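You operate a simulated robot arm through the tools that you are given. There is no shell and no other tool. Be economical: measure what you need, move in short steps, check, and stop when the job is done.

The job below is to be done with a simulated robot arm. You get a single attempt, and the scene is never put back.

TASK
Creep the lot to the yellow marks, then pick both faulty potatoes and the stone into their tubs.
Fine: dial on SLOW for the whole ride; each goes in the tub marked for it; the sound potato stays between the marks, belt stopped.
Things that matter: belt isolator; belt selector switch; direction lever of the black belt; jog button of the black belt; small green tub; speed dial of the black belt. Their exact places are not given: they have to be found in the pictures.

Only the result counts: the job must be done as asked and must still hold three seconds after the hand-in. Knocking over, shifting, dropping, spilling or breaking anything else fails it.

THE ROBOT
A 7-joint arm with a two-finger parallel gripper, hanging from a carriage that runs on a rail from [-5, -222.2] to [0.1, 5.7] (x, y) and turns from -4.608 to 7.4 rad about z. Base frame: it is fixed where the carriage stands at the start and does not move with it; the origin is on the floor, on the carriage's upright axis, x ahead of it, y to its left, z up. Readings come in cm, rad, newtons and seconds.
With the tool pointing down near the work surface it reaches from about 10 to 58 cm from the robot's upright axis, wherever it stands. Its first joint turns from -2.897 to 2.897 rad. Places, roughly: belt isolator [-70, 50, 120]; belt selector switch [60, 40, 120]; direction lever of the black belt [70, 40, 120]; jog button of the black belt [60, 40, 110]; speed dial of the black belt [40, 40, 130]. Payload 3.91 kg.
The tool frame sits at the grasp point between the pads (the TCP): z along the fingers, y along the line on which they close. The tips reach 3 cm beyond it. The gripper opens to 11 cm. The fingers are 2 cm wide and 1 cm thick; the gripper's body (4.8 by 11.2 cm) begins 5.5 cm behind the TCP.
Orientation is that of the tool frame in the base frame, as a unit quaternion [x, y, z, w]. With the fingers straight down and closing along the base's y, the tool's x points along the base's -x, its y along +y and its z along -z.

THE INTERFACE
- The arm moves only by the tool drive_tool. Its argument "targets" is a list of rows, each a list of 7 numbers: the closure, from 0 (fully open) to 1 (shut), then the shift along the base's x, y, z in cm, then the turn, a rotation vector about the base's x, y, z in rad. In form: [[hand, tx, ty, tz, wx, wy, wz], ...]. A call has 1 to 10 rows; each row shifts and turns the commanded pose from where the row before left it. Each row takes 0.2 s and may step no farther than 5 cm and 0.15 rad from the row before; otherwise, or with a gripper value out of range, the whole call is refused. A pose out of reach is approached as far as the arm can. The call stops where the force on the tool passes 70 N (or 10 N more than at its start, if that is more) or the arm is blocked; 0.2 s more then pass. The fingers move at their own pace (about 10.8 cm/s each) and stop on an object; they squeeze with about 39 N. The grip force told is the motor's: it shows also when the fingers shut on nothing. Time passes only in rows, and 0.2 s behind the last, so rows that do not move let the fingers close. The reply holds the time, the measured pose of the TCP, the force on the tool along the base axes, the opening and the grip force, in the units named above and with some noise, with the torque about the TCP (base axes, N m) and any sound that the robot's microphone picked up, and new pictures: "pictures" is both (left out), scene, wrist or none.
- Cameras (640 x 400 px; columns grow to the right, rows downward): "scene" is now at [19.56, 7.97, 167.11]; the picture's right is [1.00, 0.06, 0.00], its down [0.04, -0.72, -0.69] and it looks along [-0.04, 0.69, -0.72] (base axes); focal length 214 px, centre (320, 200). "wrist" rides on the gripper at [7.2, 1.7, -10.3] in the tool frame; the picture's right is [-0.23, 0.97, 0.00], its down [-0.76, -0.18, -0.62] and it looks along [-0.61, -0.14, 0.78] (tool axes); focal length 222 px, centre (320, 200).
- slide_trunk(by): slides the trunk up (or, below 0, down) by that many cm; the arm and the scene camera ride with it, the base frame stays. It gives what a move gives, with no picture.
- roll_base(legs): drives the robot by 1 to 6 legs, each [ahead, left, turn to the left] in cm, cm and rad, along the robot's own axes; the way and the turn of a leg run together, so that a leg with both is an arc; at most 150 cm and 3.142 rad a leg. The arm and the cameras ride along, it lands a little off, and it stops where it bumps. It keeps to its track: a leg is cut to what the track allows. It gives what a move gives, and a new picture of the scene camera.
- pan_tilt(pan, tilt): turns the head with the scene camera to pan (to the left, within 2.705 rad either way) and tilt (down, from -0.506 to 1.204), counted from straight ahead of the robot. It gives what a move gives, and a new picture of the scene camera.
- point_at(camera, pixels): for up to 12 pixels [column, row] of the newest picture of that camera ("zoom" is the newest enlarged one), the place [x, y, z] in the base frame of the surface seen there, good to about 0.3 cm. It takes no simulated time.
- close_up(camera, box): a new picture of the part [left, top, right, bottom] of that camera's present view, enlarged. It takes no simulated time.
- close_job(): hands the job in; it is judged then, once.

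Go step by step. Measure first, check grasps and placings, and put right what went wrong. The budget is 80 turns and 260 pictures, counting those below and the enlarged ones. Unless the task says otherwise, let go and move clear before handing in, and close with one line.

The tools are called after ">>>" as name(argument=value, ...) on one line, values as JSON. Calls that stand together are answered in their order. drive_tool: Moves the arm, as the interface text tells. Its arguments: {"type":"object","properties":{"targets":{"type":"array","items":{"type":"array","items":{"type":"number"}}},"pictures":{"type":"string","enum":["both","scene","wrist","none"]}},"required":["targets"]} The other tools are called the same way: slide_trunk (by) slides the trunk up or down; roll_base (legs) drives the base; pan_tilt (pan, tilt) turns the head that bears the scene camera; point_at (camera, pixels) gives the place of the surface under pixels of a picture; close_up (camera, box) takes an enlarged picture of a part of a camera's view; close_job () hands the job in.

At the start:

```text
time: 0.0
eef_pos: [16.41, 36.32, 138.23]
orientation: [0.0, 1.0, 0.001, 0.0]
force: [0.6, 0.9, 0.5]
ft_torque: [-0.02, -0.01, -0.02]
gripper_width: 11.02
finger_force: 0.0
trunk travel left (down, up): [-35.0, 23.0]
robot x, y, heading: [0.06, 0.03, 0.004]
head pan, tilt: [1.627, 0.805]
```

scene: 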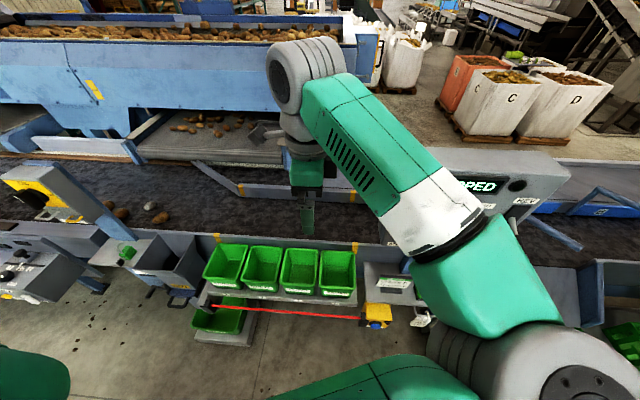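
wrist: 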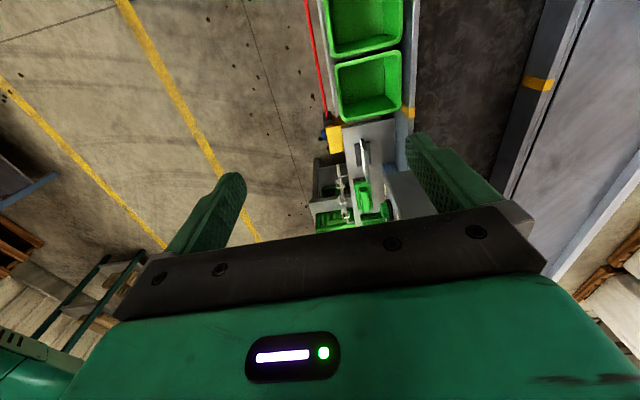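

The scene shows a black belt with potatoes near (120,212)-(160,218), tubs at (225-340,270), and panels left and right. I'll enlarge several regions to read labels.

>>> close_up(camera="scene", box=[0, 150, 220, 310])

>>> close_up(camera="scene", box=[180, 220, 440, 345])

>>> close_up(camera="scene", box=[420, 130, 640, 270])

```text
2.50 times, centred on (110, 230) of scene
```

zoom: 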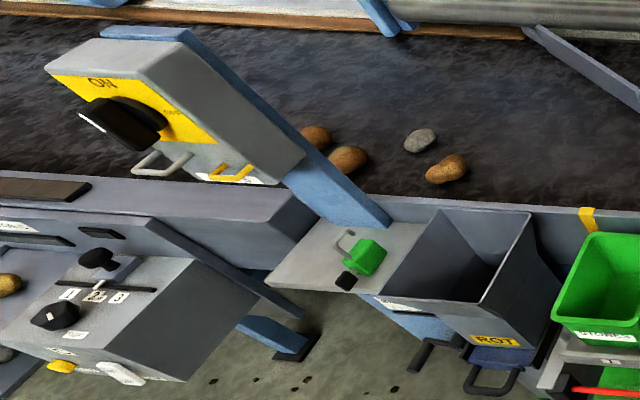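

```text
2.46 times, centred on (310, 282) of scene
```

zoom: 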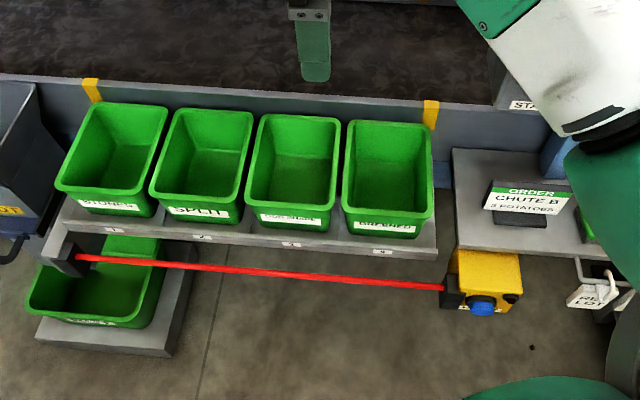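

```text
2.86 times, centred on (530, 200) of scene
```

zoom: 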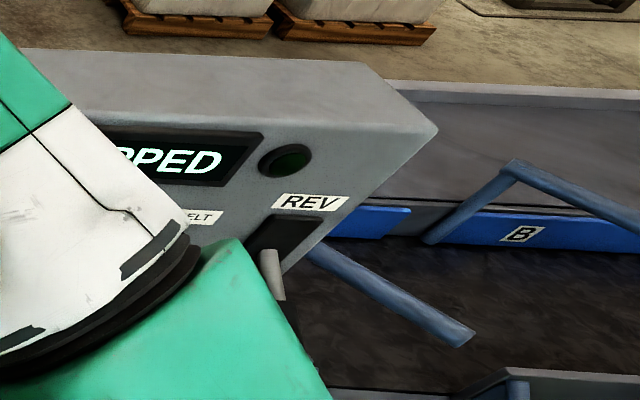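

The isolator (zoom 110,115) reads ON; the tubs' labels need more zoom, and the arm hides the console. I'll enlarge the labels and turn the head right for the console.

>>> close_up(camera="scene", box=[200, 285, 280, 335])

>>> close_up(camera="scene", box=[275, 275, 365, 331])

>>> close_up(camera="scene", box=[360, 240, 450, 340])

>>> close_up(camera="scene", box=[90, 185, 190, 245])

>>> pan_tilt(pan=0.7, tilt=0.7)

```text
8.00 times, centred on (240, 310) of scene
```

zoom: 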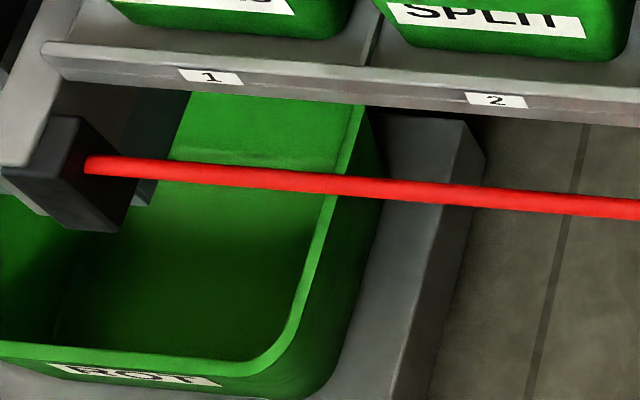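

```text
7.11 times, centred on (320, 303) of scene
```

zoom: 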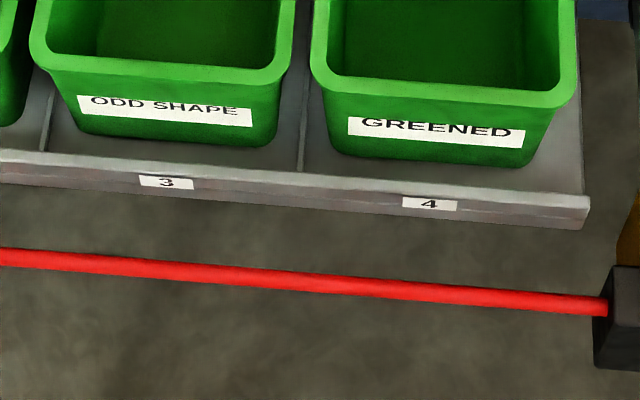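

```text
4.00 times, centred on (405, 290) of scene
```

zoom: 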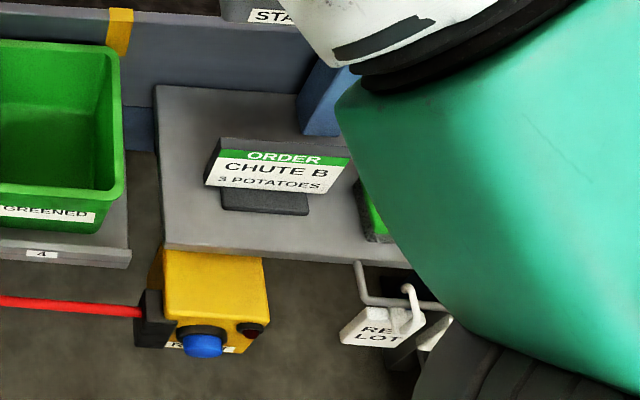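

```text
6.40 times, centred on (140, 215) of scene
```

zoom: 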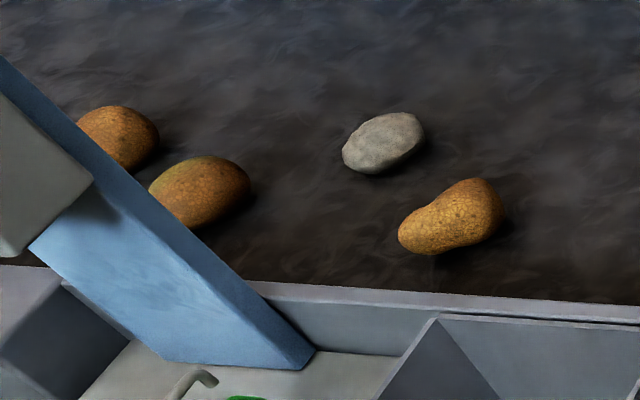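

```text
time: 1.2
eef_pos: [16.42, 36.48, 138.31]
orientation: [0.0, 1.0, 0.0, -0.001]
force: [-0.2, 0.6, 0.2]
ft_torque: [0.02, 0.05, -0.01]
gripper_width: 11.01
finger_force: 0.1
trunk travel left (down, up): [-35.0, 23.0]
robot x, y, heading: [-0.0, -0.05, -0.004]
head pan, tilt: [0.7, 0.7]
```

scene: 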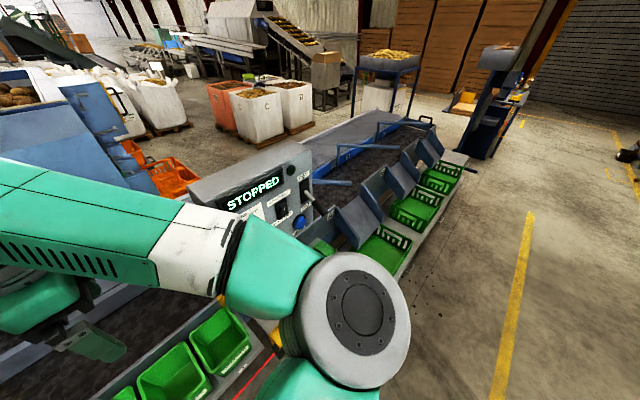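

The console face is at (270,200) with a STOPPED display. I'll enlarge it.

>>> close_up(camera="scene", box=[180, 140, 350, 260])

>>> close_up(camera="scene", box=[225, 165, 325, 235])

```text
3.33 times, centred on (265, 200) of scene
```

zoom: 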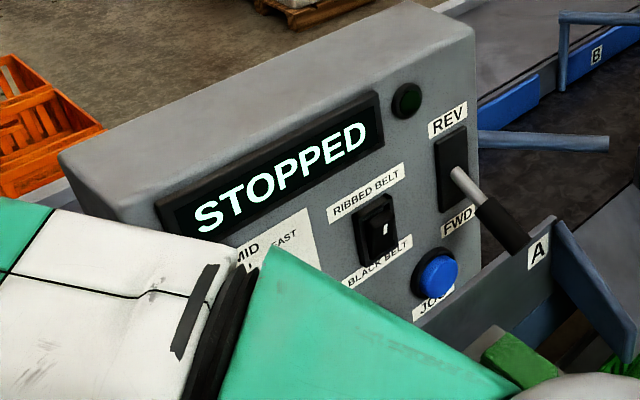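

```text
5.71 times, centred on (275, 200) of scene
```

zoom: 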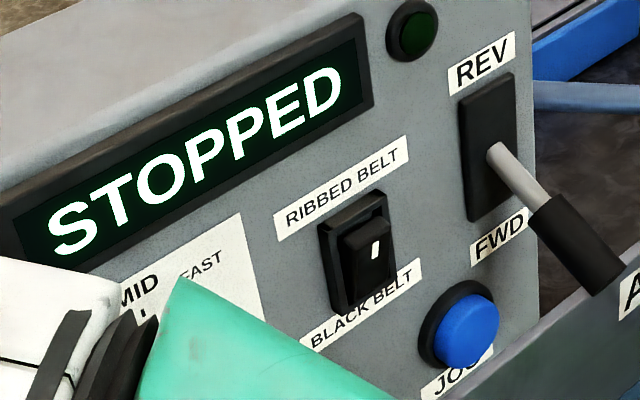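

The console shows a dial under the arm, a selector rocker, a lever and a blue jog button. I'll measure what is visible and then look left.

>>> point_at(camera="zoom", pixels=[[468, 332], [372, 250], [350, 280], [380, 210], [488, 145], [495, 155], [600, 285], [570, 215], [480, 85], [245, 330], [410, 30], [500, 245]])

>>> pan_tilt(pan=1.9, tilt=0.85)

```text
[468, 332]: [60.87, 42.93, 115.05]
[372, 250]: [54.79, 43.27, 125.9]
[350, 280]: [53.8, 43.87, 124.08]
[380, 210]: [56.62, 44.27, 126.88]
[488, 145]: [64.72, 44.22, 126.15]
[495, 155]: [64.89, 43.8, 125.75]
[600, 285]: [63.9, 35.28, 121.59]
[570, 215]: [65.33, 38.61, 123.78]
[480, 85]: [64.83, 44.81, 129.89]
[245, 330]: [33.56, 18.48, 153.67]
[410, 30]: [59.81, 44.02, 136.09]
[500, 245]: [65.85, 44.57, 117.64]
```

```text
time: 2.6
eef_pos: [16.24, 36.36, 138.27]
orientation: [0.0, 1.0, 0.0, 0.0]
force: [-0.4, 0.7, 0.0]
ft_torque: [0.02, 0.0, 0.04]
gripper_width: 11.0
finger_force: 0.2
trunk travel left (down, up): [-35.0, 23.0]
robot x, y, heading: [-0.17, 0.08, 0.001]
head pan, tilt: [1.901, 0.85]
```

scene: 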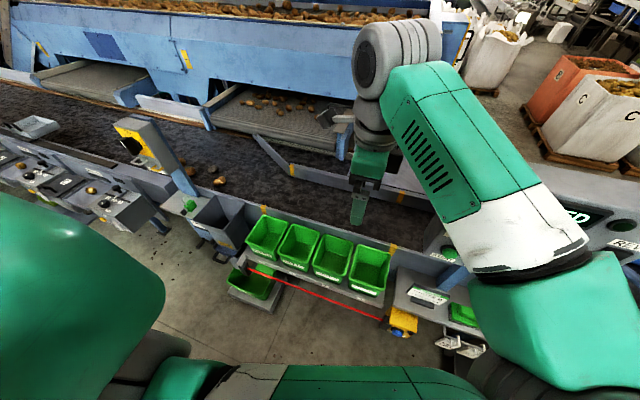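

The console face is a vertical plane at y≈44.5 and the lever points down (FWD). Now close views of the lot and the marks.

>>> close_up(camera="scene", box=[160, 150, 250, 206])

>>> point_at(camera="zoom", pixels=[[150, 120], [230, 140], [370, 140], [430, 220]])

>>> point_at(camera="scene", pixels=[[263, 209], [392, 249], [401, 197], [291, 169], [262, 245], [362, 275], [382, 320], [250, 272], [250, 292], [300, 190], [133, 145], [405, 320]])

```text
7.11 times, centred on (205, 178) of scene
```

zoom: 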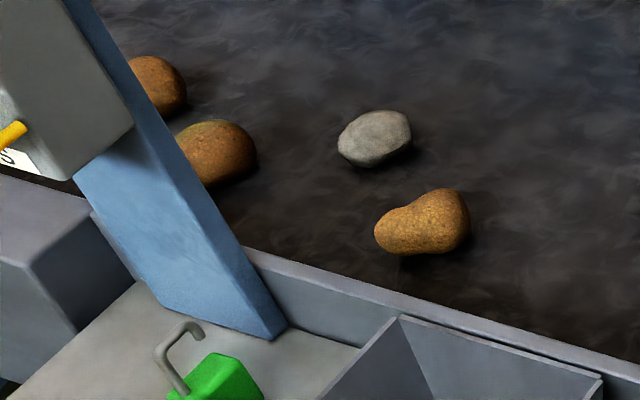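

```text
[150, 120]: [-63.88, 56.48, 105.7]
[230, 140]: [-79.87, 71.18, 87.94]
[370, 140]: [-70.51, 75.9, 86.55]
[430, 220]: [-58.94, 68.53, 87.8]
```

```text
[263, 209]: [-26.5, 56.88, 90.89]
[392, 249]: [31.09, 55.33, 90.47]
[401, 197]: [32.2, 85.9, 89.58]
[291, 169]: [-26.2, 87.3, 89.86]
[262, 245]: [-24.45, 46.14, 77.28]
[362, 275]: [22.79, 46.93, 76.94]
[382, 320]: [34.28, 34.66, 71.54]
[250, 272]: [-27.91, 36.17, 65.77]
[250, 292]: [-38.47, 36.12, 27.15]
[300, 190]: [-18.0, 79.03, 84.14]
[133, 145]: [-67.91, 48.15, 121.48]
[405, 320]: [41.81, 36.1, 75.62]
```

Marks stand at x≈-26.5 and x≈31.5 (belt z≈84), the lot spans x≈-85…-58, so a ride of about 70 cm is needed. Next I bring the tool to horizontal facing the console, to read the dial and switch.

>>> drive_tool(targets=[[0, 2.2, -0.8, -0.4, 0.15, 0, 0], [0, 2.2, -0.8, -0.4, 0.15, 0, 0], [0, 2.2, -0.8, -0.4, 0.15, 0, 0], [0, 2.2, -0.8, -0.4, 0.15, 0, 0], [0, 2.2, -0.8, -0.4, 0.15, 0, 0], [0, 2.2, -0.8, -0.4, 0.15, 0, 0], [0, 2.2, -0.8, -0.4, 0.15, 0, 0], [0, 2.2, -0.8, -0.4, 0.15, 0, 0], [0, 2.2, -0.8, -0.4, 0.15, 0, 0], [0, 2.2, -0.8, -0.4, 0.15, 0, 0]], pictures="both")

```text
time: 4.8
eef_pos: [38.29, 28.26, 134.31]
orientation: [0.0, 0.732, 0.681, 0.001]
force: [0.4, 0.7, 0.0]
ft_torque: [-0.01, -0.01, -0.03]
gripper_width: 10.99
finger_force: 0.0
trunk travel left (down, up): [-35.0, 23.0]
robot x, y, heading: [-0.22, -0.15, 0.004]
head pan, tilt: [1.901, 0.85]
```

scene: 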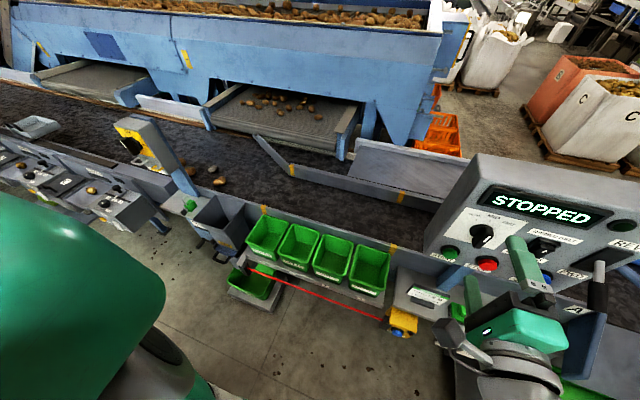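
wrist: 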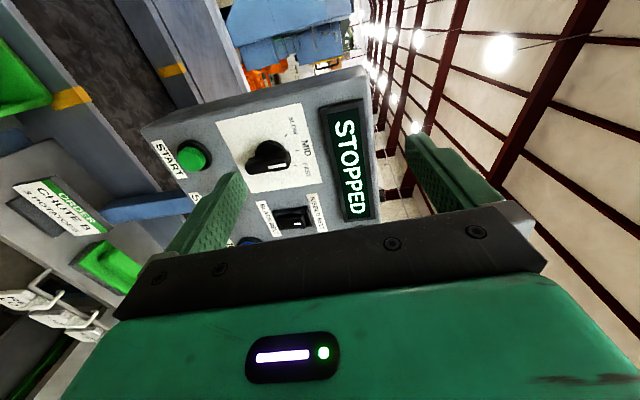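

Now the console is fully visible: dial at scene (481,236), START (green), STOP (red), rocker at (543,245). I'll enlarge.

>>> close_up(camera="scene", box=[430, 180, 530, 280])

>>> close_up(camera="wrist", box=[210, 90, 390, 250])

>>> close_up(camera="scene", box=[500, 180, 640, 300])

>>> point_at(camera="scene", pixels=[[481, 236], [471, 244], [450, 255], [488, 263], [545, 244], [538, 252], [597, 300], [470, 230], [441, 234]])

```text
4.00 times, centred on (480, 230) of scene
```

zoom: 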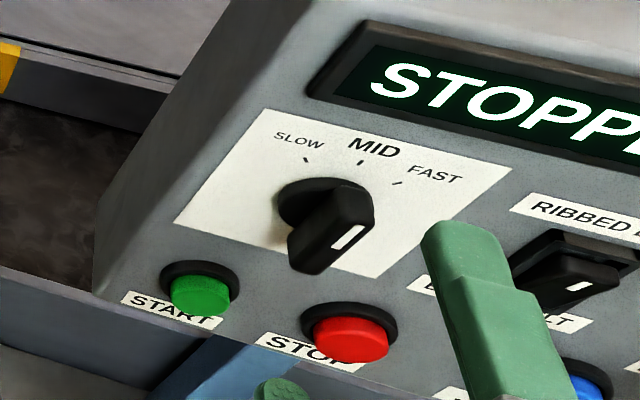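

```text
2.50 times, centred on (300, 170) of wrist
```

zoom: 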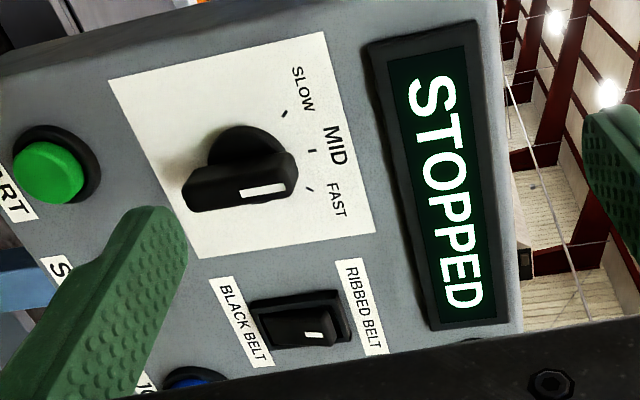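

```text
3.33 times, centred on (570, 240) of scene
```

zoom: 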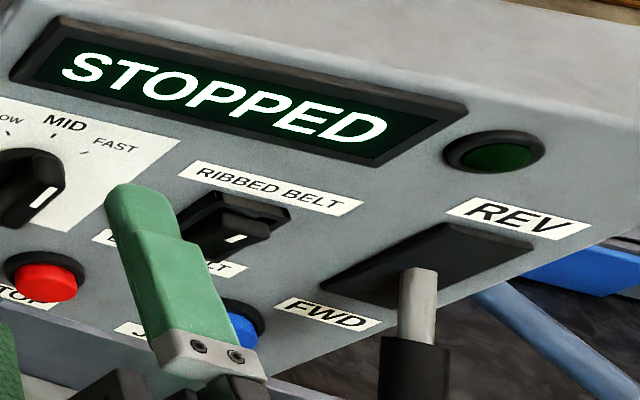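

```text
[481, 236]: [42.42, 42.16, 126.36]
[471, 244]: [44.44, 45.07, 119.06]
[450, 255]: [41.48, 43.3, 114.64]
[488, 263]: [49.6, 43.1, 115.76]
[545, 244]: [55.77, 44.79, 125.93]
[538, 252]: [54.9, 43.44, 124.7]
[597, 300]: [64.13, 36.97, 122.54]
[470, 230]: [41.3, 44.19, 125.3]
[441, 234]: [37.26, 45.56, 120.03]
```

The dial bar points at MID; it must go one step counter-clockwise to SLOW. I'll look tightly at the rocker and measure the ticks.

>>> close_up(camera="scene", box=[530, 228, 570, 268])

>>> close_up(camera="wrist", box=[250, 110, 350, 240])

>>> point_at(camera="wrist", pixels=[[286, 135], [297, 150], [296, 166], [262, 148], [250, 165], [283, 158], [265, 162], [286, 215], [300, 217], [305, 222]])

```text
10.00 times, centred on (550, 248) of scene
```

zoom: 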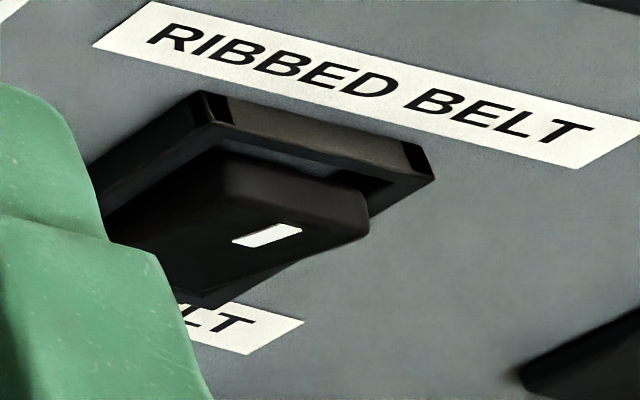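

```text
3.08 times, centred on (300, 175) of wrist
```

zoom: 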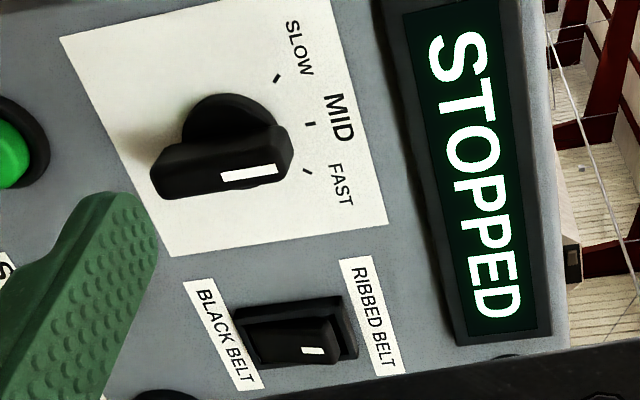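

```text
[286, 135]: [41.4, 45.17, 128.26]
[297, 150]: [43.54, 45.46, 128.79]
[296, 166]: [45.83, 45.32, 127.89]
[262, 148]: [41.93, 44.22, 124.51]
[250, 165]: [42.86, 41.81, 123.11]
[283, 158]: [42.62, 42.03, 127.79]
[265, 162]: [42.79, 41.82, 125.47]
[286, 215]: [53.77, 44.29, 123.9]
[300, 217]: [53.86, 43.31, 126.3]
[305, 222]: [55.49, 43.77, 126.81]
```

Depths show the rocker's top protrudes by 1 cm, so the BLACK BELT side is pressed in. The dial axis is near x=43.6, z=125.4; I roll the tool so the fingers close along x in front of the dial.

>>> drive_tool(targets=[[0.2, 0.5, 0.3, -0.9, 0.075, 0, 0], [0.4, 0.5, 0.3, -0.9, 0, 0.15, 0], [0.5, 0.5, 0.3, -0.9, 0, 0.15, 0], [0.5, 0.5, 0.3, -0.9, 0, 0.15, 0], [0.5, 0.5, 0.3, -0.9, 0, 0.15, 0], [0.5, 0.5, 0.3, -0.9, 0, 0.15, 0], [0.5, 0.5, 0.3, -0.9, 0, 0.15, 0], [0.5, 0.6, 0.3, -0.9, 0, 0.15, 0], [0.5, 0.6, 0.3, -0.9, 0, 0.15, 0], [0.5, 0.6, 0.3, -0.9, 0, 0.15, 0]], pictures="none")

>>> drive_tool(targets=[[0.5, 0, 0, 0, 0, 0.15, 0], [0.5, 0, 0, 0, 0, 0.07, 0], [0.5, 0, 0, 0, 0, 0, 0]], pictures="both")

```text
time: 7.0
eef_pos: [43.65, 31.32, 125.33]
orientation: [0.443, 0.55, 0.553, -0.441]
force: [0.0, 1.0, -0.3]
ft_torque: [-0.01, 0.03, -0.01]
gripper_width: 5.51
finger_force: 0.1
trunk travel left (down, up): [-35.0, 23.0]
robot x, y, heading: [-0.32, 0.08, -0.003]
head pan, tilt: [1.901, 0.85]
```

```text
time: 7.8
eef_pos: [43.56, 31.4, 125.25]
orientation: [0.5, 0.499, 0.501, -0.5]
force: [0.5, -1.3, 0.0]
ft_torque: [0.04, 0.0, -0.06]
gripper_width: 5.52
finger_force: 0.1
trunk travel left (down, up): [-35.0, 23.0]
robot x, y, heading: [0.04, -0.39, 0.003]
head pan, tilt: [1.901, 0.85]
```

scene: 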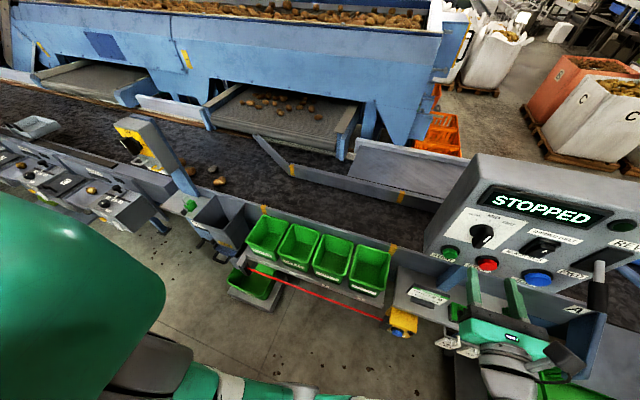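
wrist: 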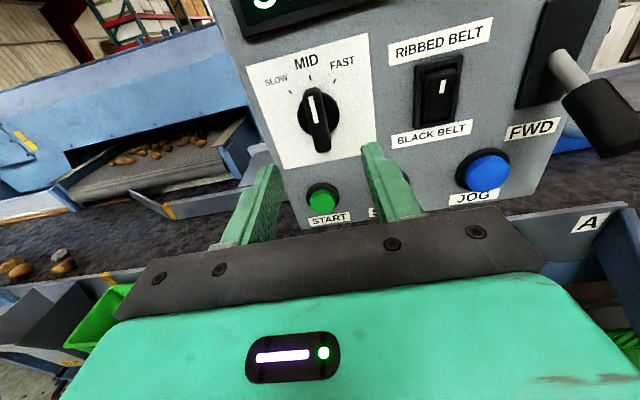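

A clear view: dial bar at wrist (318,118) points to MID. I'll measure it, the rocker, the jog and the lever.

>>> close_up(camera="wrist", box=[260, 40, 580, 220])

>>> point_at(camera="wrist", pixels=[[314, 95], [316, 110], [318, 125], [321, 145], [304, 115], [332, 115], [441, 70], [440, 88], [438, 110], [487, 168], [288, 81], [333, 80]])

```text
2.00 times, centred on (420, 130) of wrist
```

zoom: 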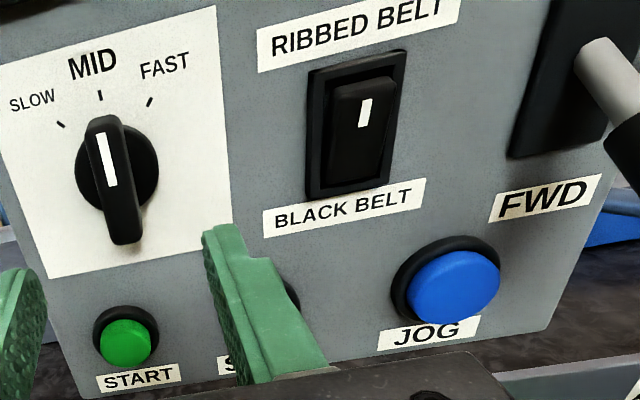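

```text
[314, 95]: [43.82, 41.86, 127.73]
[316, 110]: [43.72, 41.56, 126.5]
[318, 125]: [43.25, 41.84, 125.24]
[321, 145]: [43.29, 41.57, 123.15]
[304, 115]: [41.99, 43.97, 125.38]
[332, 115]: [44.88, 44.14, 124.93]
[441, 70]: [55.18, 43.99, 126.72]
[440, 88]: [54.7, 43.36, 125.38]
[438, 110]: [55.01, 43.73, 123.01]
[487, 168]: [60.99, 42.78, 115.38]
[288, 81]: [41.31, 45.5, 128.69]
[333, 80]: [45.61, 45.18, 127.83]
```

Dial axis at (43.5, ·, 125.4), bar front y≈41.7, base disc y≈44. I advance so the tips reach y≈43.5, then close on the bar.

>>> drive_tool(targets=[[0.5, 0, 3, 0.1, 0, 0, 0], [0.5, 0, 3, 0, 0, 0, 0], [0.5, 0, 3, 0, 0, 0, 0], [0.5, 0, 0, 0, 0, 0, 0]], pictures="wrist")

```text
time: 8.8
eef_pos: [43.63, 40.32, 125.39]
orientation: [0.5, 0.5, 0.501, -0.499]
force: [-0.3, 0.0, 0.1]
ft_torque: [0.0, -0.01, -0.02]
gripper_width: 5.49
finger_force: 0.0
trunk travel left (down, up): [-35.0, 23.0]
robot x, y, heading: [0.02, -0.15, 0.001]
head pan, tilt: [1.901, 0.85]
```

wrist: 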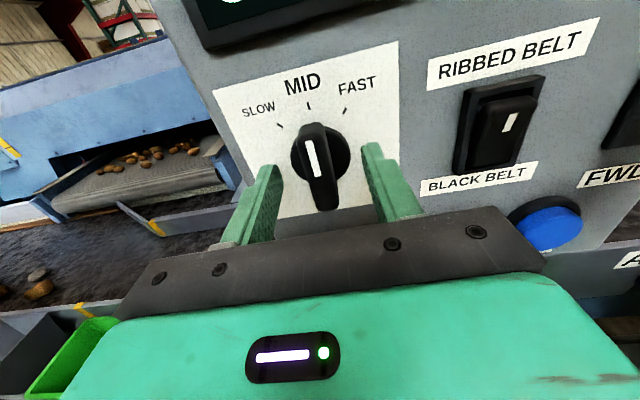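

The bar is centred between the fingers. Closing, then turning counter-clockwise.

>>> drive_tool(targets=[[1, 0, 0, 0, 0, 0, 0], [1, 0, 0, 0, 0, 0, 0], [1, 0, 0, 0, 0, -0.15, 0], [1, 0, 0, 0, 0, -0.15, 0], [1, 0, 0, 0, 0, -0.15, 0], [1, 0, 0, 0, 0, -0.15, 0], [1, 0, 0, 0, 0, -0.1, 0], [1, 0, 0, 0, 0, 0, 0]], pictures="wrist")

>>> close_up(camera="scene", box=[430, 180, 530, 280])

```text
time: 10.6
eef_pos: [43.45, 40.36, 125.42]
orientation: [0.298, 0.639, 0.643, -0.298]
force: [-19.6, -1.2, 9.1]
ft_torque: [0.75, 0.47, -0.11]
gripper_width: 1.7
finger_force: 44.9
trunk travel left (down, up): [-35.0, 23.0]
robot x, y, heading: [-0.09, 0.55, -0.002]
head pan, tilt: [1.901, 0.85]
```

wrist: 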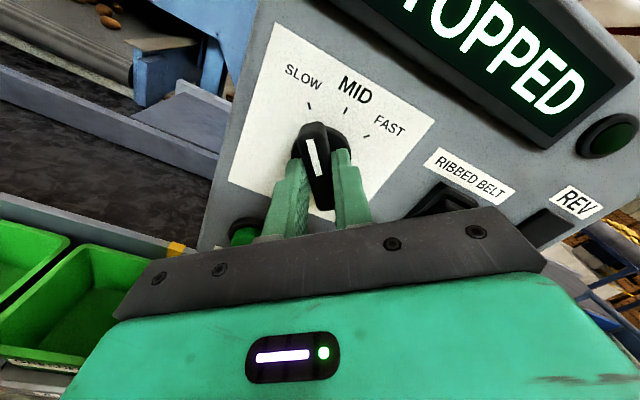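

```text
4.00 times, centred on (480, 230) of scene
```

zoom: 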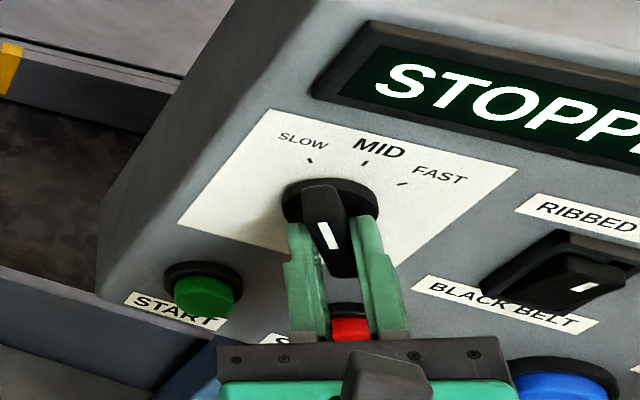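

The bar has followed to SLOW with a side force of ~20 N (limit stop). I release, back off and check.

>>> drive_tool(targets=[[0.5, 0, 0, 0, 0, 0, 0], [0.5, 0, 0, 0, 0, 0, 0], [0.5, 0, -3, 0, 0, 0, 0], [0.5, 0, -3, 0, 0, 0, 0], [0.5, 0, -3, 0, 0, 0, 0]], pictures="none")

>>> close_up(camera="wrist", box=[240, 20, 500, 180])

```text
time: 11.8
eef_pos: [43.73, 31.39, 125.5]
orientation: [0.298, 0.641, 0.642, -0.298]
force: [0.6, -0.4, 0.1]
ft_torque: [-0.03, -0.02, -0.01]
gripper_width: 5.47
finger_force: 0.0
trunk travel left (down, up): [-35.0, 23.0]
robot x, y, heading: [0.01, -0.23, -0.003]
head pan, tilt: [1.901, 0.85]
```

```text
2.46 times, centred on (370, 100) of wrist
```

zoom: 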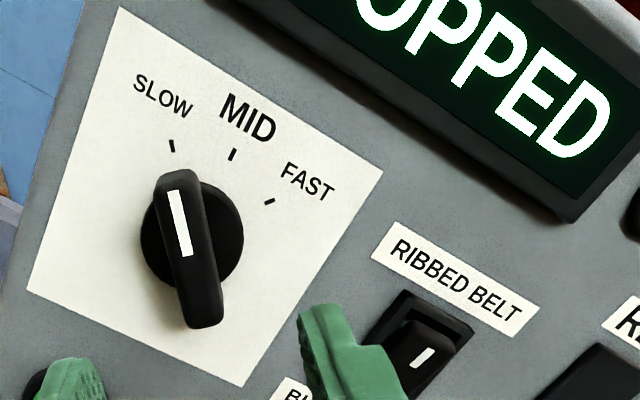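

Dial is clearly on SLOW. Next I roll upright, shut the fingers and go in front of the jog button at (61, ·, 115.2).

>>> drive_tool(targets=[[1, 1.5, -1, -2.6, 0, 0.14, 0], [1, 3.5, 0, -2.6, 0, 0.14, 0], [1, 4, 0, -2.6, 0, 0.14, 0], [1, 4, 0, -2.5, 0, 0.14, 0], [1, 4.3, 0, 0, 0, 0.14, 0], [1, 0, 0, 0, 0, 0, 0]], pictures="both")

>>> point_at(camera="scene", pixels=[[538, 277], [597, 300], [600, 312], [575, 312], [545, 305]])

```text
time: 13.2
eef_pos: [60.76, 30.35, 115.09]
orientation: [0.5, 0.5, 0.501, -0.499]
force: [0.7, 0.4, -0.2]
ft_torque: [-0.02, -0.02, 0.04]
gripper_width: 0.0
finger_force: 38.0
trunk travel left (down, up): [-35.0, 23.0]
robot x, y, heading: [0.02, -0.12, 0.005]
head pan, tilt: [1.901, 0.85]
```

scene: 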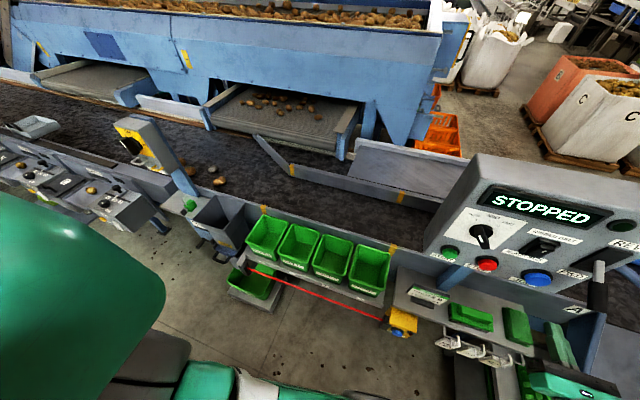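
wrist: 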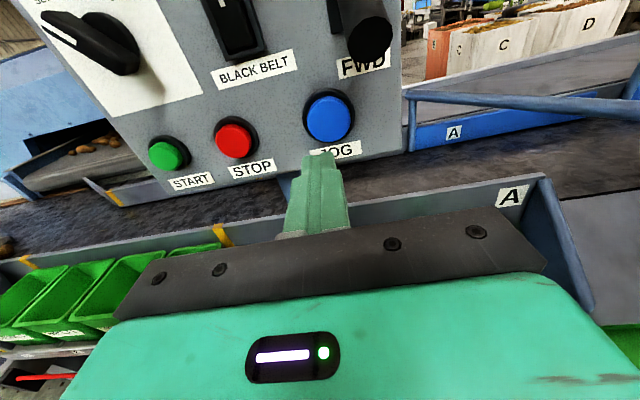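

```text
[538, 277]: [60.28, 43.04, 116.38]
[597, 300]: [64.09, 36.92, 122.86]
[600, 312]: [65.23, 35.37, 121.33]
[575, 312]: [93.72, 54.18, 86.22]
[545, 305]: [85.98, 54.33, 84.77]
```

The path to the jog button is clear, with the lever above it. I go in until about 0.7 cm from the button and look.

>>> drive_tool(targets=[[1, 0.1, 3, 0.1, 0, 0, 0], [1, 0, 3, 0, 0, 0, 0], [1, 0, 2.7, 0, 0, 0, 0], [1, 0, 0, 0, 0, 0, 0]], pictures="both")

```text
time: 14.2
eef_pos: [61.08, 39.05, 115.22]
orientation: [0.5, 0.5, 0.501, -0.499]
force: [0.0, 1.2, -0.3]
ft_torque: [-0.04, 0.01, -0.02]
gripper_width: 0.02
finger_force: 37.6
trunk travel left (down, up): [-35.0, 23.0]
robot x, y, heading: [-0.12, 0.02, 0.001]
head pan, tilt: [1.901, 0.85]
```

scene: 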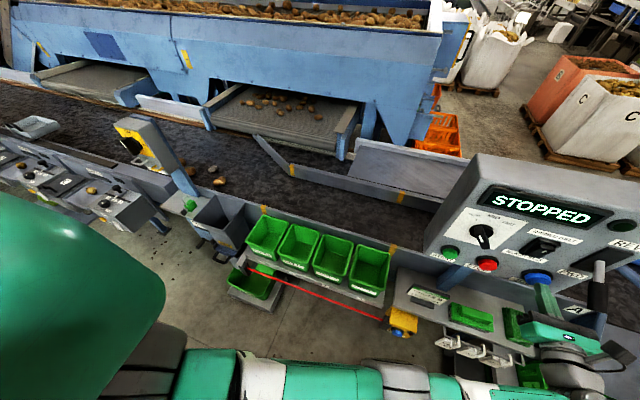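
wrist: 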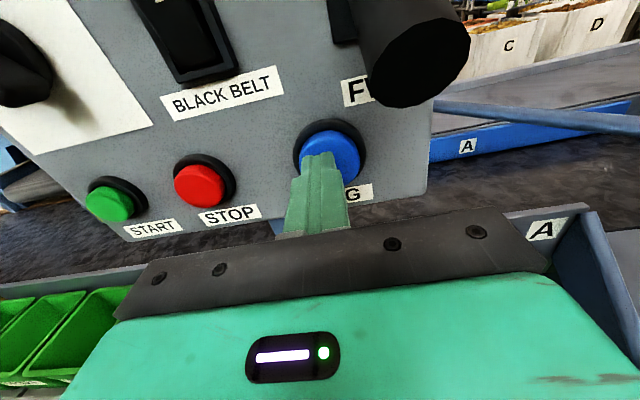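

Tips are 0.7 cm from the blue button. A short test press and release, to see which belt moves and which way.

>>> drive_tool(targets=[[1, 0, 0.9, 0, 0, 0, 0], [1, 0, 0.5, 0, 0, 0, 0], [1, 0, 0, 0, 0, 0, 0], [1, 0, -1.4, 0, 0, 0, 0]], pictures="scene")

>>> close_up(camera="scene", box=[160, 150, 250, 206])

```text
time: 15.2
eef_pos: [60.93, 38.98, 115.33]
orientation: [0.501, 0.499, 0.501, -0.499]
force: [-0.2, 0.1, -1.0]
ft_torque: [-0.02, -0.01, 0.03]
gripper_width: 0.0
finger_force: 37.4
trunk travel left (down, up): [-35.0, 23.0]
robot x, y, heading: [-0.1, -0.14, -0.002]
head pan, tilt: [1.901, 0.85]
heard: click
```

scene: 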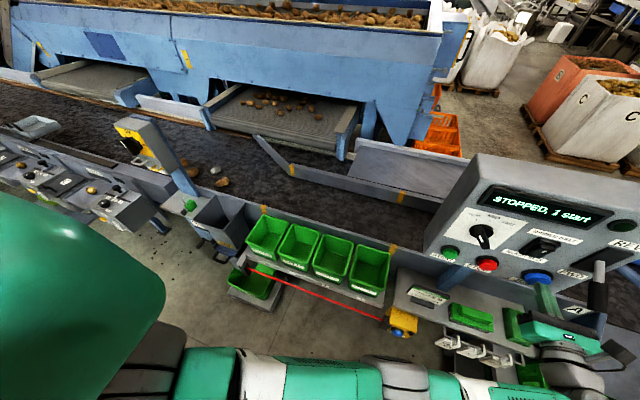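

```text
7.11 times, centred on (205, 178) of scene
```

zoom: 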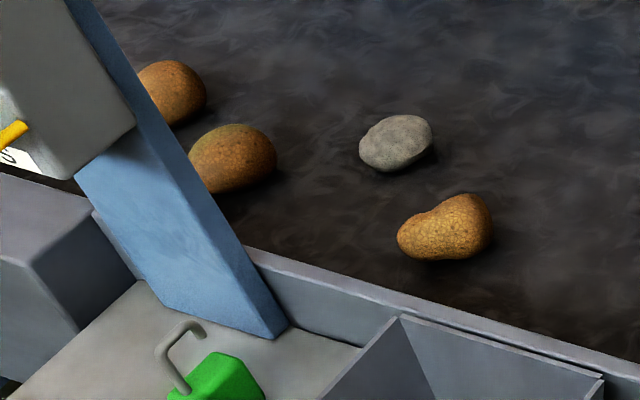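

The black belt moved the right way (+x) by a little; the display reads "STOPPED, 1 start", so starts are counted. I'll measure the shift and read the display.

>>> point_at(camera="zoom", pixels=[[450, 225], [395, 140], [245, 145], [180, 85]])

>>> close_up(camera="scene", box=[460, 170, 640, 260])

```text
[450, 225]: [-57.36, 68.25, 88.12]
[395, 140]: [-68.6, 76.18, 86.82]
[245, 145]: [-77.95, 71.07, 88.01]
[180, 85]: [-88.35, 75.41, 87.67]
```

```text
3.56 times, centred on (550, 215) of scene
```

zoom: 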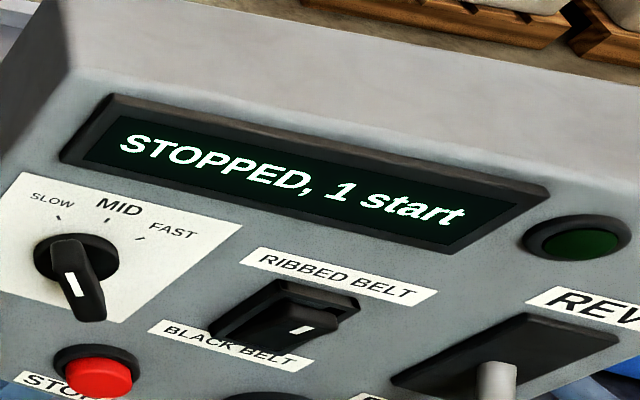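

The lot moved ≈1.7 cm for that tap (~3.5 cm/s); I need ≈73 cm more. I press and hold in one go, keeping the button down across calls.

>>> drive_tool(targets=[[1, 0, 0.9, 0, 0, 0, 0], [1, 0, 0.5, 0, 0, 0, 0], [1, 0, 0, 0, 0, 0, 0], [1, 0, 0, 0, 0, 0, 0], [1, 0, 0, 0, 0, 0, 0], [1, 0, 0, 0, 0, 0, 0], [1, 0, 0, 0, 0, 0, 0], [1, 0, 0, 0, 0, 0, 0], [1, 0, 0, 0, 0, 0, 0], [1, 0, 0, 0, 0, 0, 0]], pictures="scene")

>>> close_up(camera="scene", box=[160, 140, 320, 240])

```text
time: 17.4
eef_pos: [60.9, 40.49, 115.24]
orientation: [0.5, 0.5, 0.501, -0.498]
force: [0.4, -4.2, 0.3]
ft_torque: [0.01, -0.01, -0.04]
gripper_width: 0.0
finger_force: 37.6
trunk travel left (down, up): [-35.0, 23.0]
robot x, y, heading: [0.13, 0.01, -0.002]
head pan, tilt: [1.901, 0.85]
heard: click
```

scene: 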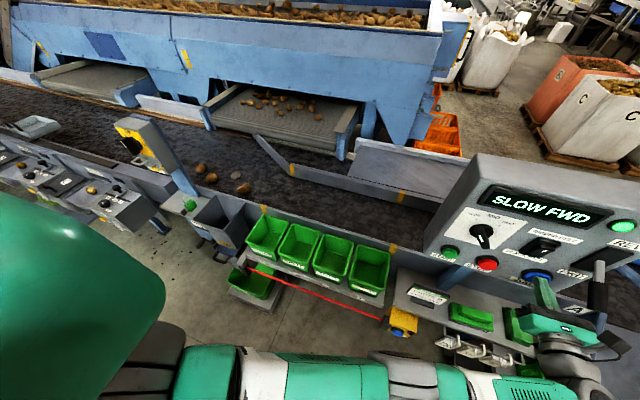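

```text
4.00 times, centred on (240, 190) of scene
```

zoom: 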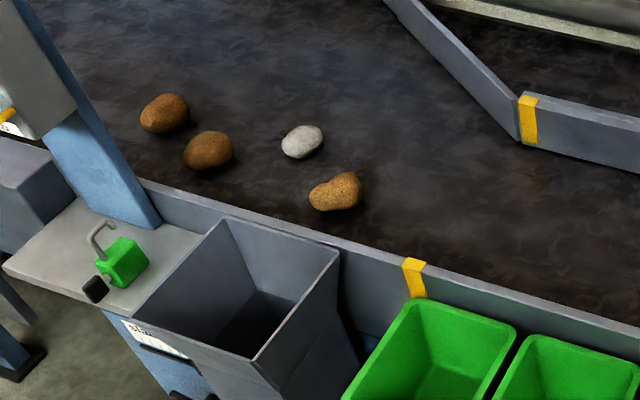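

Display "SLOW FWD" and the lot travels right. I'll measure to get the speed.

>>> point_at(camera="zoom", pixels=[[340, 192], [302, 141], [208, 149], [163, 112]])

>>> drive_tool(targets=[[1, 0, 0, 0, 0, 0, 0], [1, 0, 0, 0, 0, 0, 0], [1, 0, 0, 0, 0, 0, 0], [1, 0, 0, 0, 0, 0, 0], [1, 0, 0, 0, 0, 0, 0], [1, 0, 0, 0, 0, 0, 0], [1, 0, 0, 0, 0, 0, 0], [1, 0, 0, 0, 0, 0, 0], [1, 0, 0, 0, 0, 0, 0], [1, 0, 0, 0, 0, 0, 0]], pictures="scene")

>>> close_up(camera="scene", box=[160, 140, 320, 240])

```text
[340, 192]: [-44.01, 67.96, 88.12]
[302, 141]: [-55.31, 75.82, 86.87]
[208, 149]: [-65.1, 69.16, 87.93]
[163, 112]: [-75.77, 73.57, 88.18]
```

```text
time: 19.6
eef_pos: [60.96, 40.44, 115.22]
orientation: [0.501, 0.499, 0.501, -0.499]
force: [-0.6, -3.7, -0.7]
ft_torque: [0.0, -0.02, -0.04]
gripper_width: 0.0
finger_force: 37.6
trunk travel left (down, up): [-35.0, 23.0]
robot x, y, heading: [-0.16, 0.0, -0.001]
head pan, tilt: [1.901, 0.85]
```

scene: 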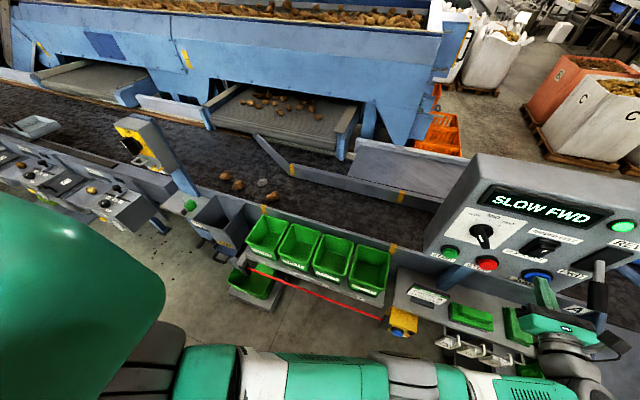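

```text
4.00 times, centred on (240, 190) of scene
```

zoom: 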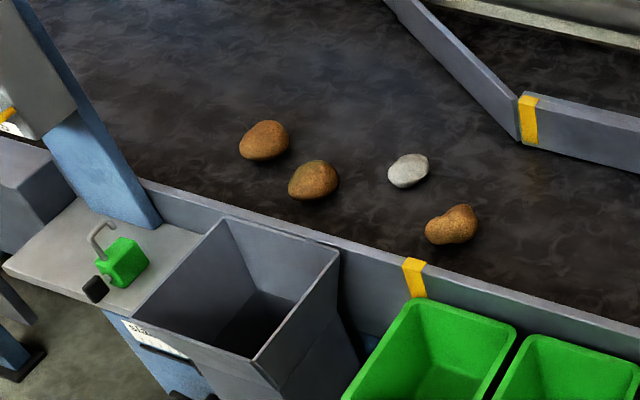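

Steady motion. Measuring again, then holding two more calls.

>>> point_at(camera="zoom", pixels=[[452, 225], [408, 170], [313, 179], [264, 140]])

>>> drive_tool(targets=[[1, 0, 0, 0, 0, 0, 0], [1, 0, 0, 0, 0, 0, 0], [1, 0, 0, 0, 0, 0, 0], [1, 0, 0, 0, 0, 0, 0], [1, 0, 0, 0, 0, 0, 0], [1, 0, 0, 0, 0, 0, 0], [1, 0, 0, 0, 0, 0, 0], [1, 0, 0, 0, 0, 0, 0], [1, 0, 0, 0, 0, 0, 0], [1, 0, 0, 0, 0, 0, 0]], pictures="scene")

>>> close_up(camera="scene", box=[200, 140, 360, 240])

```text
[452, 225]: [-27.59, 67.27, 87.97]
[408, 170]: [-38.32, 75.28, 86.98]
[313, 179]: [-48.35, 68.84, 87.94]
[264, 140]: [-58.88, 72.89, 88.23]
```

```text
time: 21.8
eef_pos: [60.91, 40.46, 115.24]
orientation: [0.501, 0.499, 0.501, -0.498]
force: [-0.5, -5.1, -0.1]
ft_torque: [-0.03, 0.01, -0.02]
gripper_width: 0.02
finger_force: 38.2
trunk travel left (down, up): [-35.0, 23.0]
robot x, y, heading: [0.15, -0.14, -0.002]
head pan, tilt: [1.901, 0.85]
```

scene: 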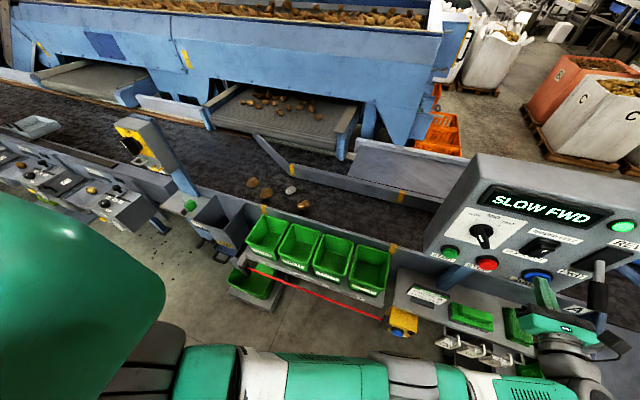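

```text
4.00 times, centred on (280, 190) of scene
```

zoom: 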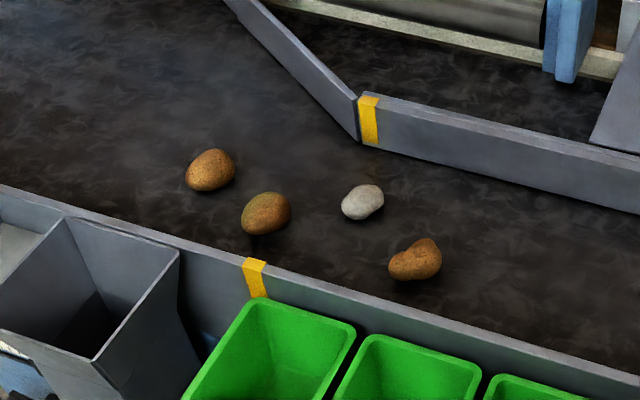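

Speed is ≈7.5 cm/s; positions now about -11, -22, -32, -42. Hold one more full call (16.5 cm), then ≈6 rows and release.

>>> drive_tool(targets=[[1, 0, 0, 0, 0, 0, 0], [1, 0, 0, 0, 0, 0, 0], [1, 0, 0, 0, 0, 0, 0], [1, 0, 0, 0, 0, 0, 0], [1, 0, 0, 0, 0, 0, 0], [1, 0, 0, 0, 0, 0, 0], [1, 0, 0, 0, 0, 0, 0], [1, 0, 0, 0, 0, 0, 0], [1, 0, 0, 0, 0, 0, 0], [1, 0, 0, 0, 0, 0, 0]], pictures="none")

>>> drive_tool(targets=[[1, 0, 0, 0, 0, 0, 0], [1, 0, 0, 0, 0, 0, 0], [1, 0, 0, 0, 0, 0, 0], [1, 0, 0, 0, 0, 0, 0], [1, 0, 0, 0, 0, 0, 0], [1, 0, -2.5, 0, 0, 0, 0], [1, 0, -4, 0, 0, 0, 0], [1, 0, -4, 0, 0, 0, 0]], pictures="scene")

>>> close_up(camera="scene", box=[240, 150, 400, 250])

```text
time: 24.0
eef_pos: [61.02, 40.51, 115.26]
orientation: [0.501, 0.499, 0.501, -0.498]
force: [0.4, -3.3, 0.1]
ft_torque: [0.01, 0.0, -0.07]
gripper_width: 0.01
finger_force: 37.5
trunk travel left (down, up): [-35.0, 23.0]
robot x, y, heading: [-0.05, -0.09, 0.004]
head pan, tilt: [1.901, 0.85]
```

```text
time: 25.8
eef_pos: [61.28, 29.96, 115.09]
orientation: [0.502, 0.498, 0.501, -0.499]
force: [-0.1, 0.6, -0.1]
ft_torque: [-0.01, -0.01, 0.0]
gripper_width: 0.0
finger_force: 37.4
trunk travel left (down, up): [-35.0, 23.0]
robot x, y, heading: [0.09, 0.06, 0.003]
head pan, tilt: [1.901, 0.85]
```

scene: 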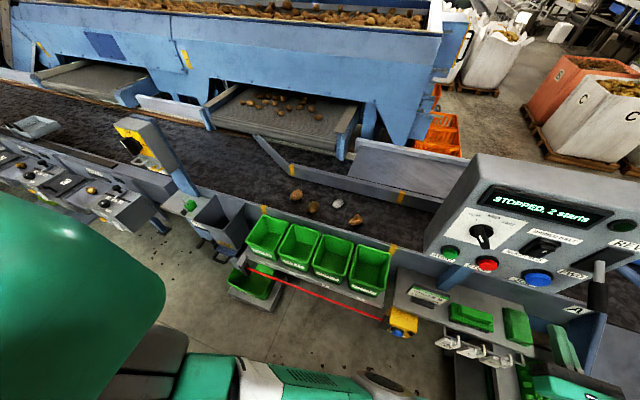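

```text
4.00 times, centred on (320, 200) of scene
```

zoom: 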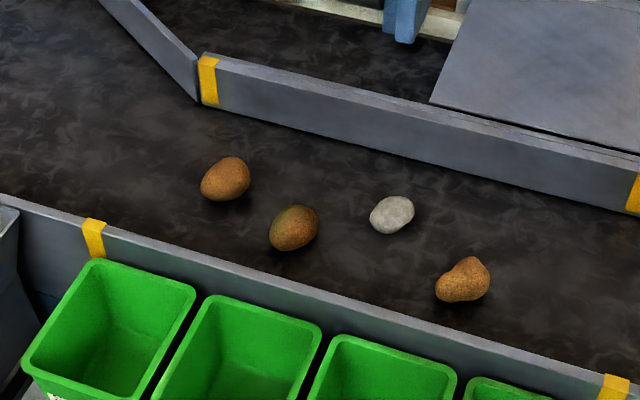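

Stopped ("STOPPED, 2 starts") with all four between the marks; the second potato is greenish, the right one kidney-shaped. I'll measure them and look in detail.

>>> point_at(camera="zoom", pixels=[[225, 178], [292, 228], [391, 214], [455, 282], [475, 272], [100, 300], [240, 330], [385, 360], [150, 180], [330, 280]])

>>> close_up(camera="scene", box=[284, 184, 324, 216])

>>> close_up(camera="scene", box=[326, 190, 370, 230])

>>> point_at(camera="scene", pixels=[[268, 240], [300, 248], [333, 258], [369, 270], [264, 260], [368, 294], [270, 216], [371, 248], [334, 240], [350, 265], [388, 272]])

```text
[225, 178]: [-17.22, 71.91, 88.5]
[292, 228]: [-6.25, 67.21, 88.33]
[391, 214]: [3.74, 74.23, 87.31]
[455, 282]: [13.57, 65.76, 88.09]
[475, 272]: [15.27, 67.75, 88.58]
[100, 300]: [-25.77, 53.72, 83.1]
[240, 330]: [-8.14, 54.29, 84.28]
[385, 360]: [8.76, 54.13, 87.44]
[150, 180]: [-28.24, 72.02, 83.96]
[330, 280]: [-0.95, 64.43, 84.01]
```

```text
12.50 times, centred on (304, 200) of scene
```

zoom: 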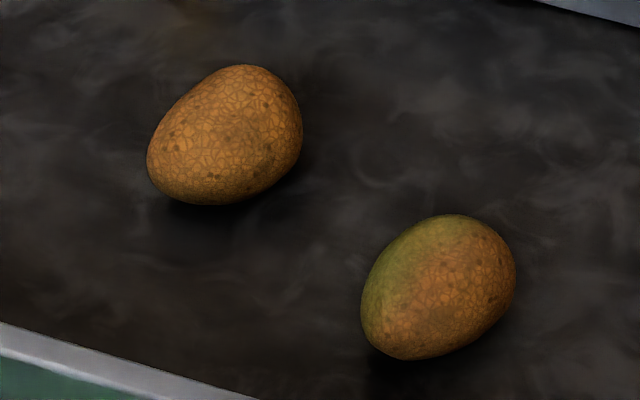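

```text
10.00 times, centred on (348, 210) of scene
```

zoom: 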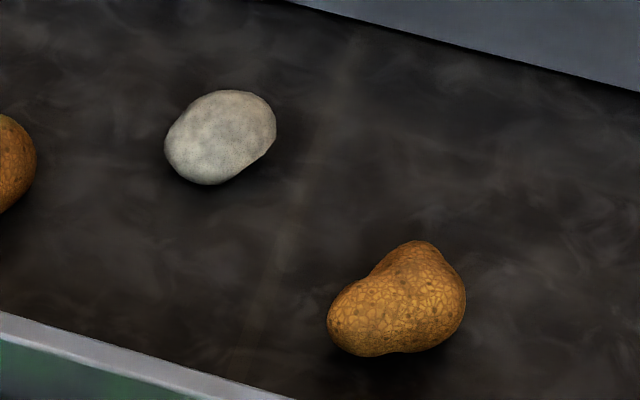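

```text
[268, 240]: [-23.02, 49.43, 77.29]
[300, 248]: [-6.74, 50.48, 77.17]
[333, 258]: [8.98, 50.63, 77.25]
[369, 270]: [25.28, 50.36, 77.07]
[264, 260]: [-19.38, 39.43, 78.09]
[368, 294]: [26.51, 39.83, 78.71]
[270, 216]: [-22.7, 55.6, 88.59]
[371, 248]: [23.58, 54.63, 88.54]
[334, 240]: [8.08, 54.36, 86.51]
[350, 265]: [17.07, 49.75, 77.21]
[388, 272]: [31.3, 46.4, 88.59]
```

Sound potato is the left one (-17,72); greened (-6.3,67); stone (3.7,74); odd-shaped (14.4,66.8). Tubs are STONES x≈-23, ODD x≈9, GREENED x≈25. I withdraw from the console and tilt the tool downward.

>>> drive_tool(targets=[[1, -4.5, -0.5, 0.5, -0.1, 0, 0], [1, -4.5, -0.5, 1, -0.15, 0, 0], [1, -4.7, 0, 1, -0.15, 0, 0], [1, -4.7, 0, 0, -0.15, 0, 0], [1, -4.7, 0, 0, -0.15, 0, 0], [0.5, -4.7, 0, 0, -0.15, 0, 0], [0.2, -4.7, 0, 0, -0.15, 0, 0], [0.2, -4.7, 2, 0, 0, 0, 0], [0.2, -4.7, 2, 0, 0, 0, 0], [0.2, -4.7, 2, 0, 0, 0, 0]], pictures="both")

```text
refused: row 8 steps farther than a row can; nothing moved
```

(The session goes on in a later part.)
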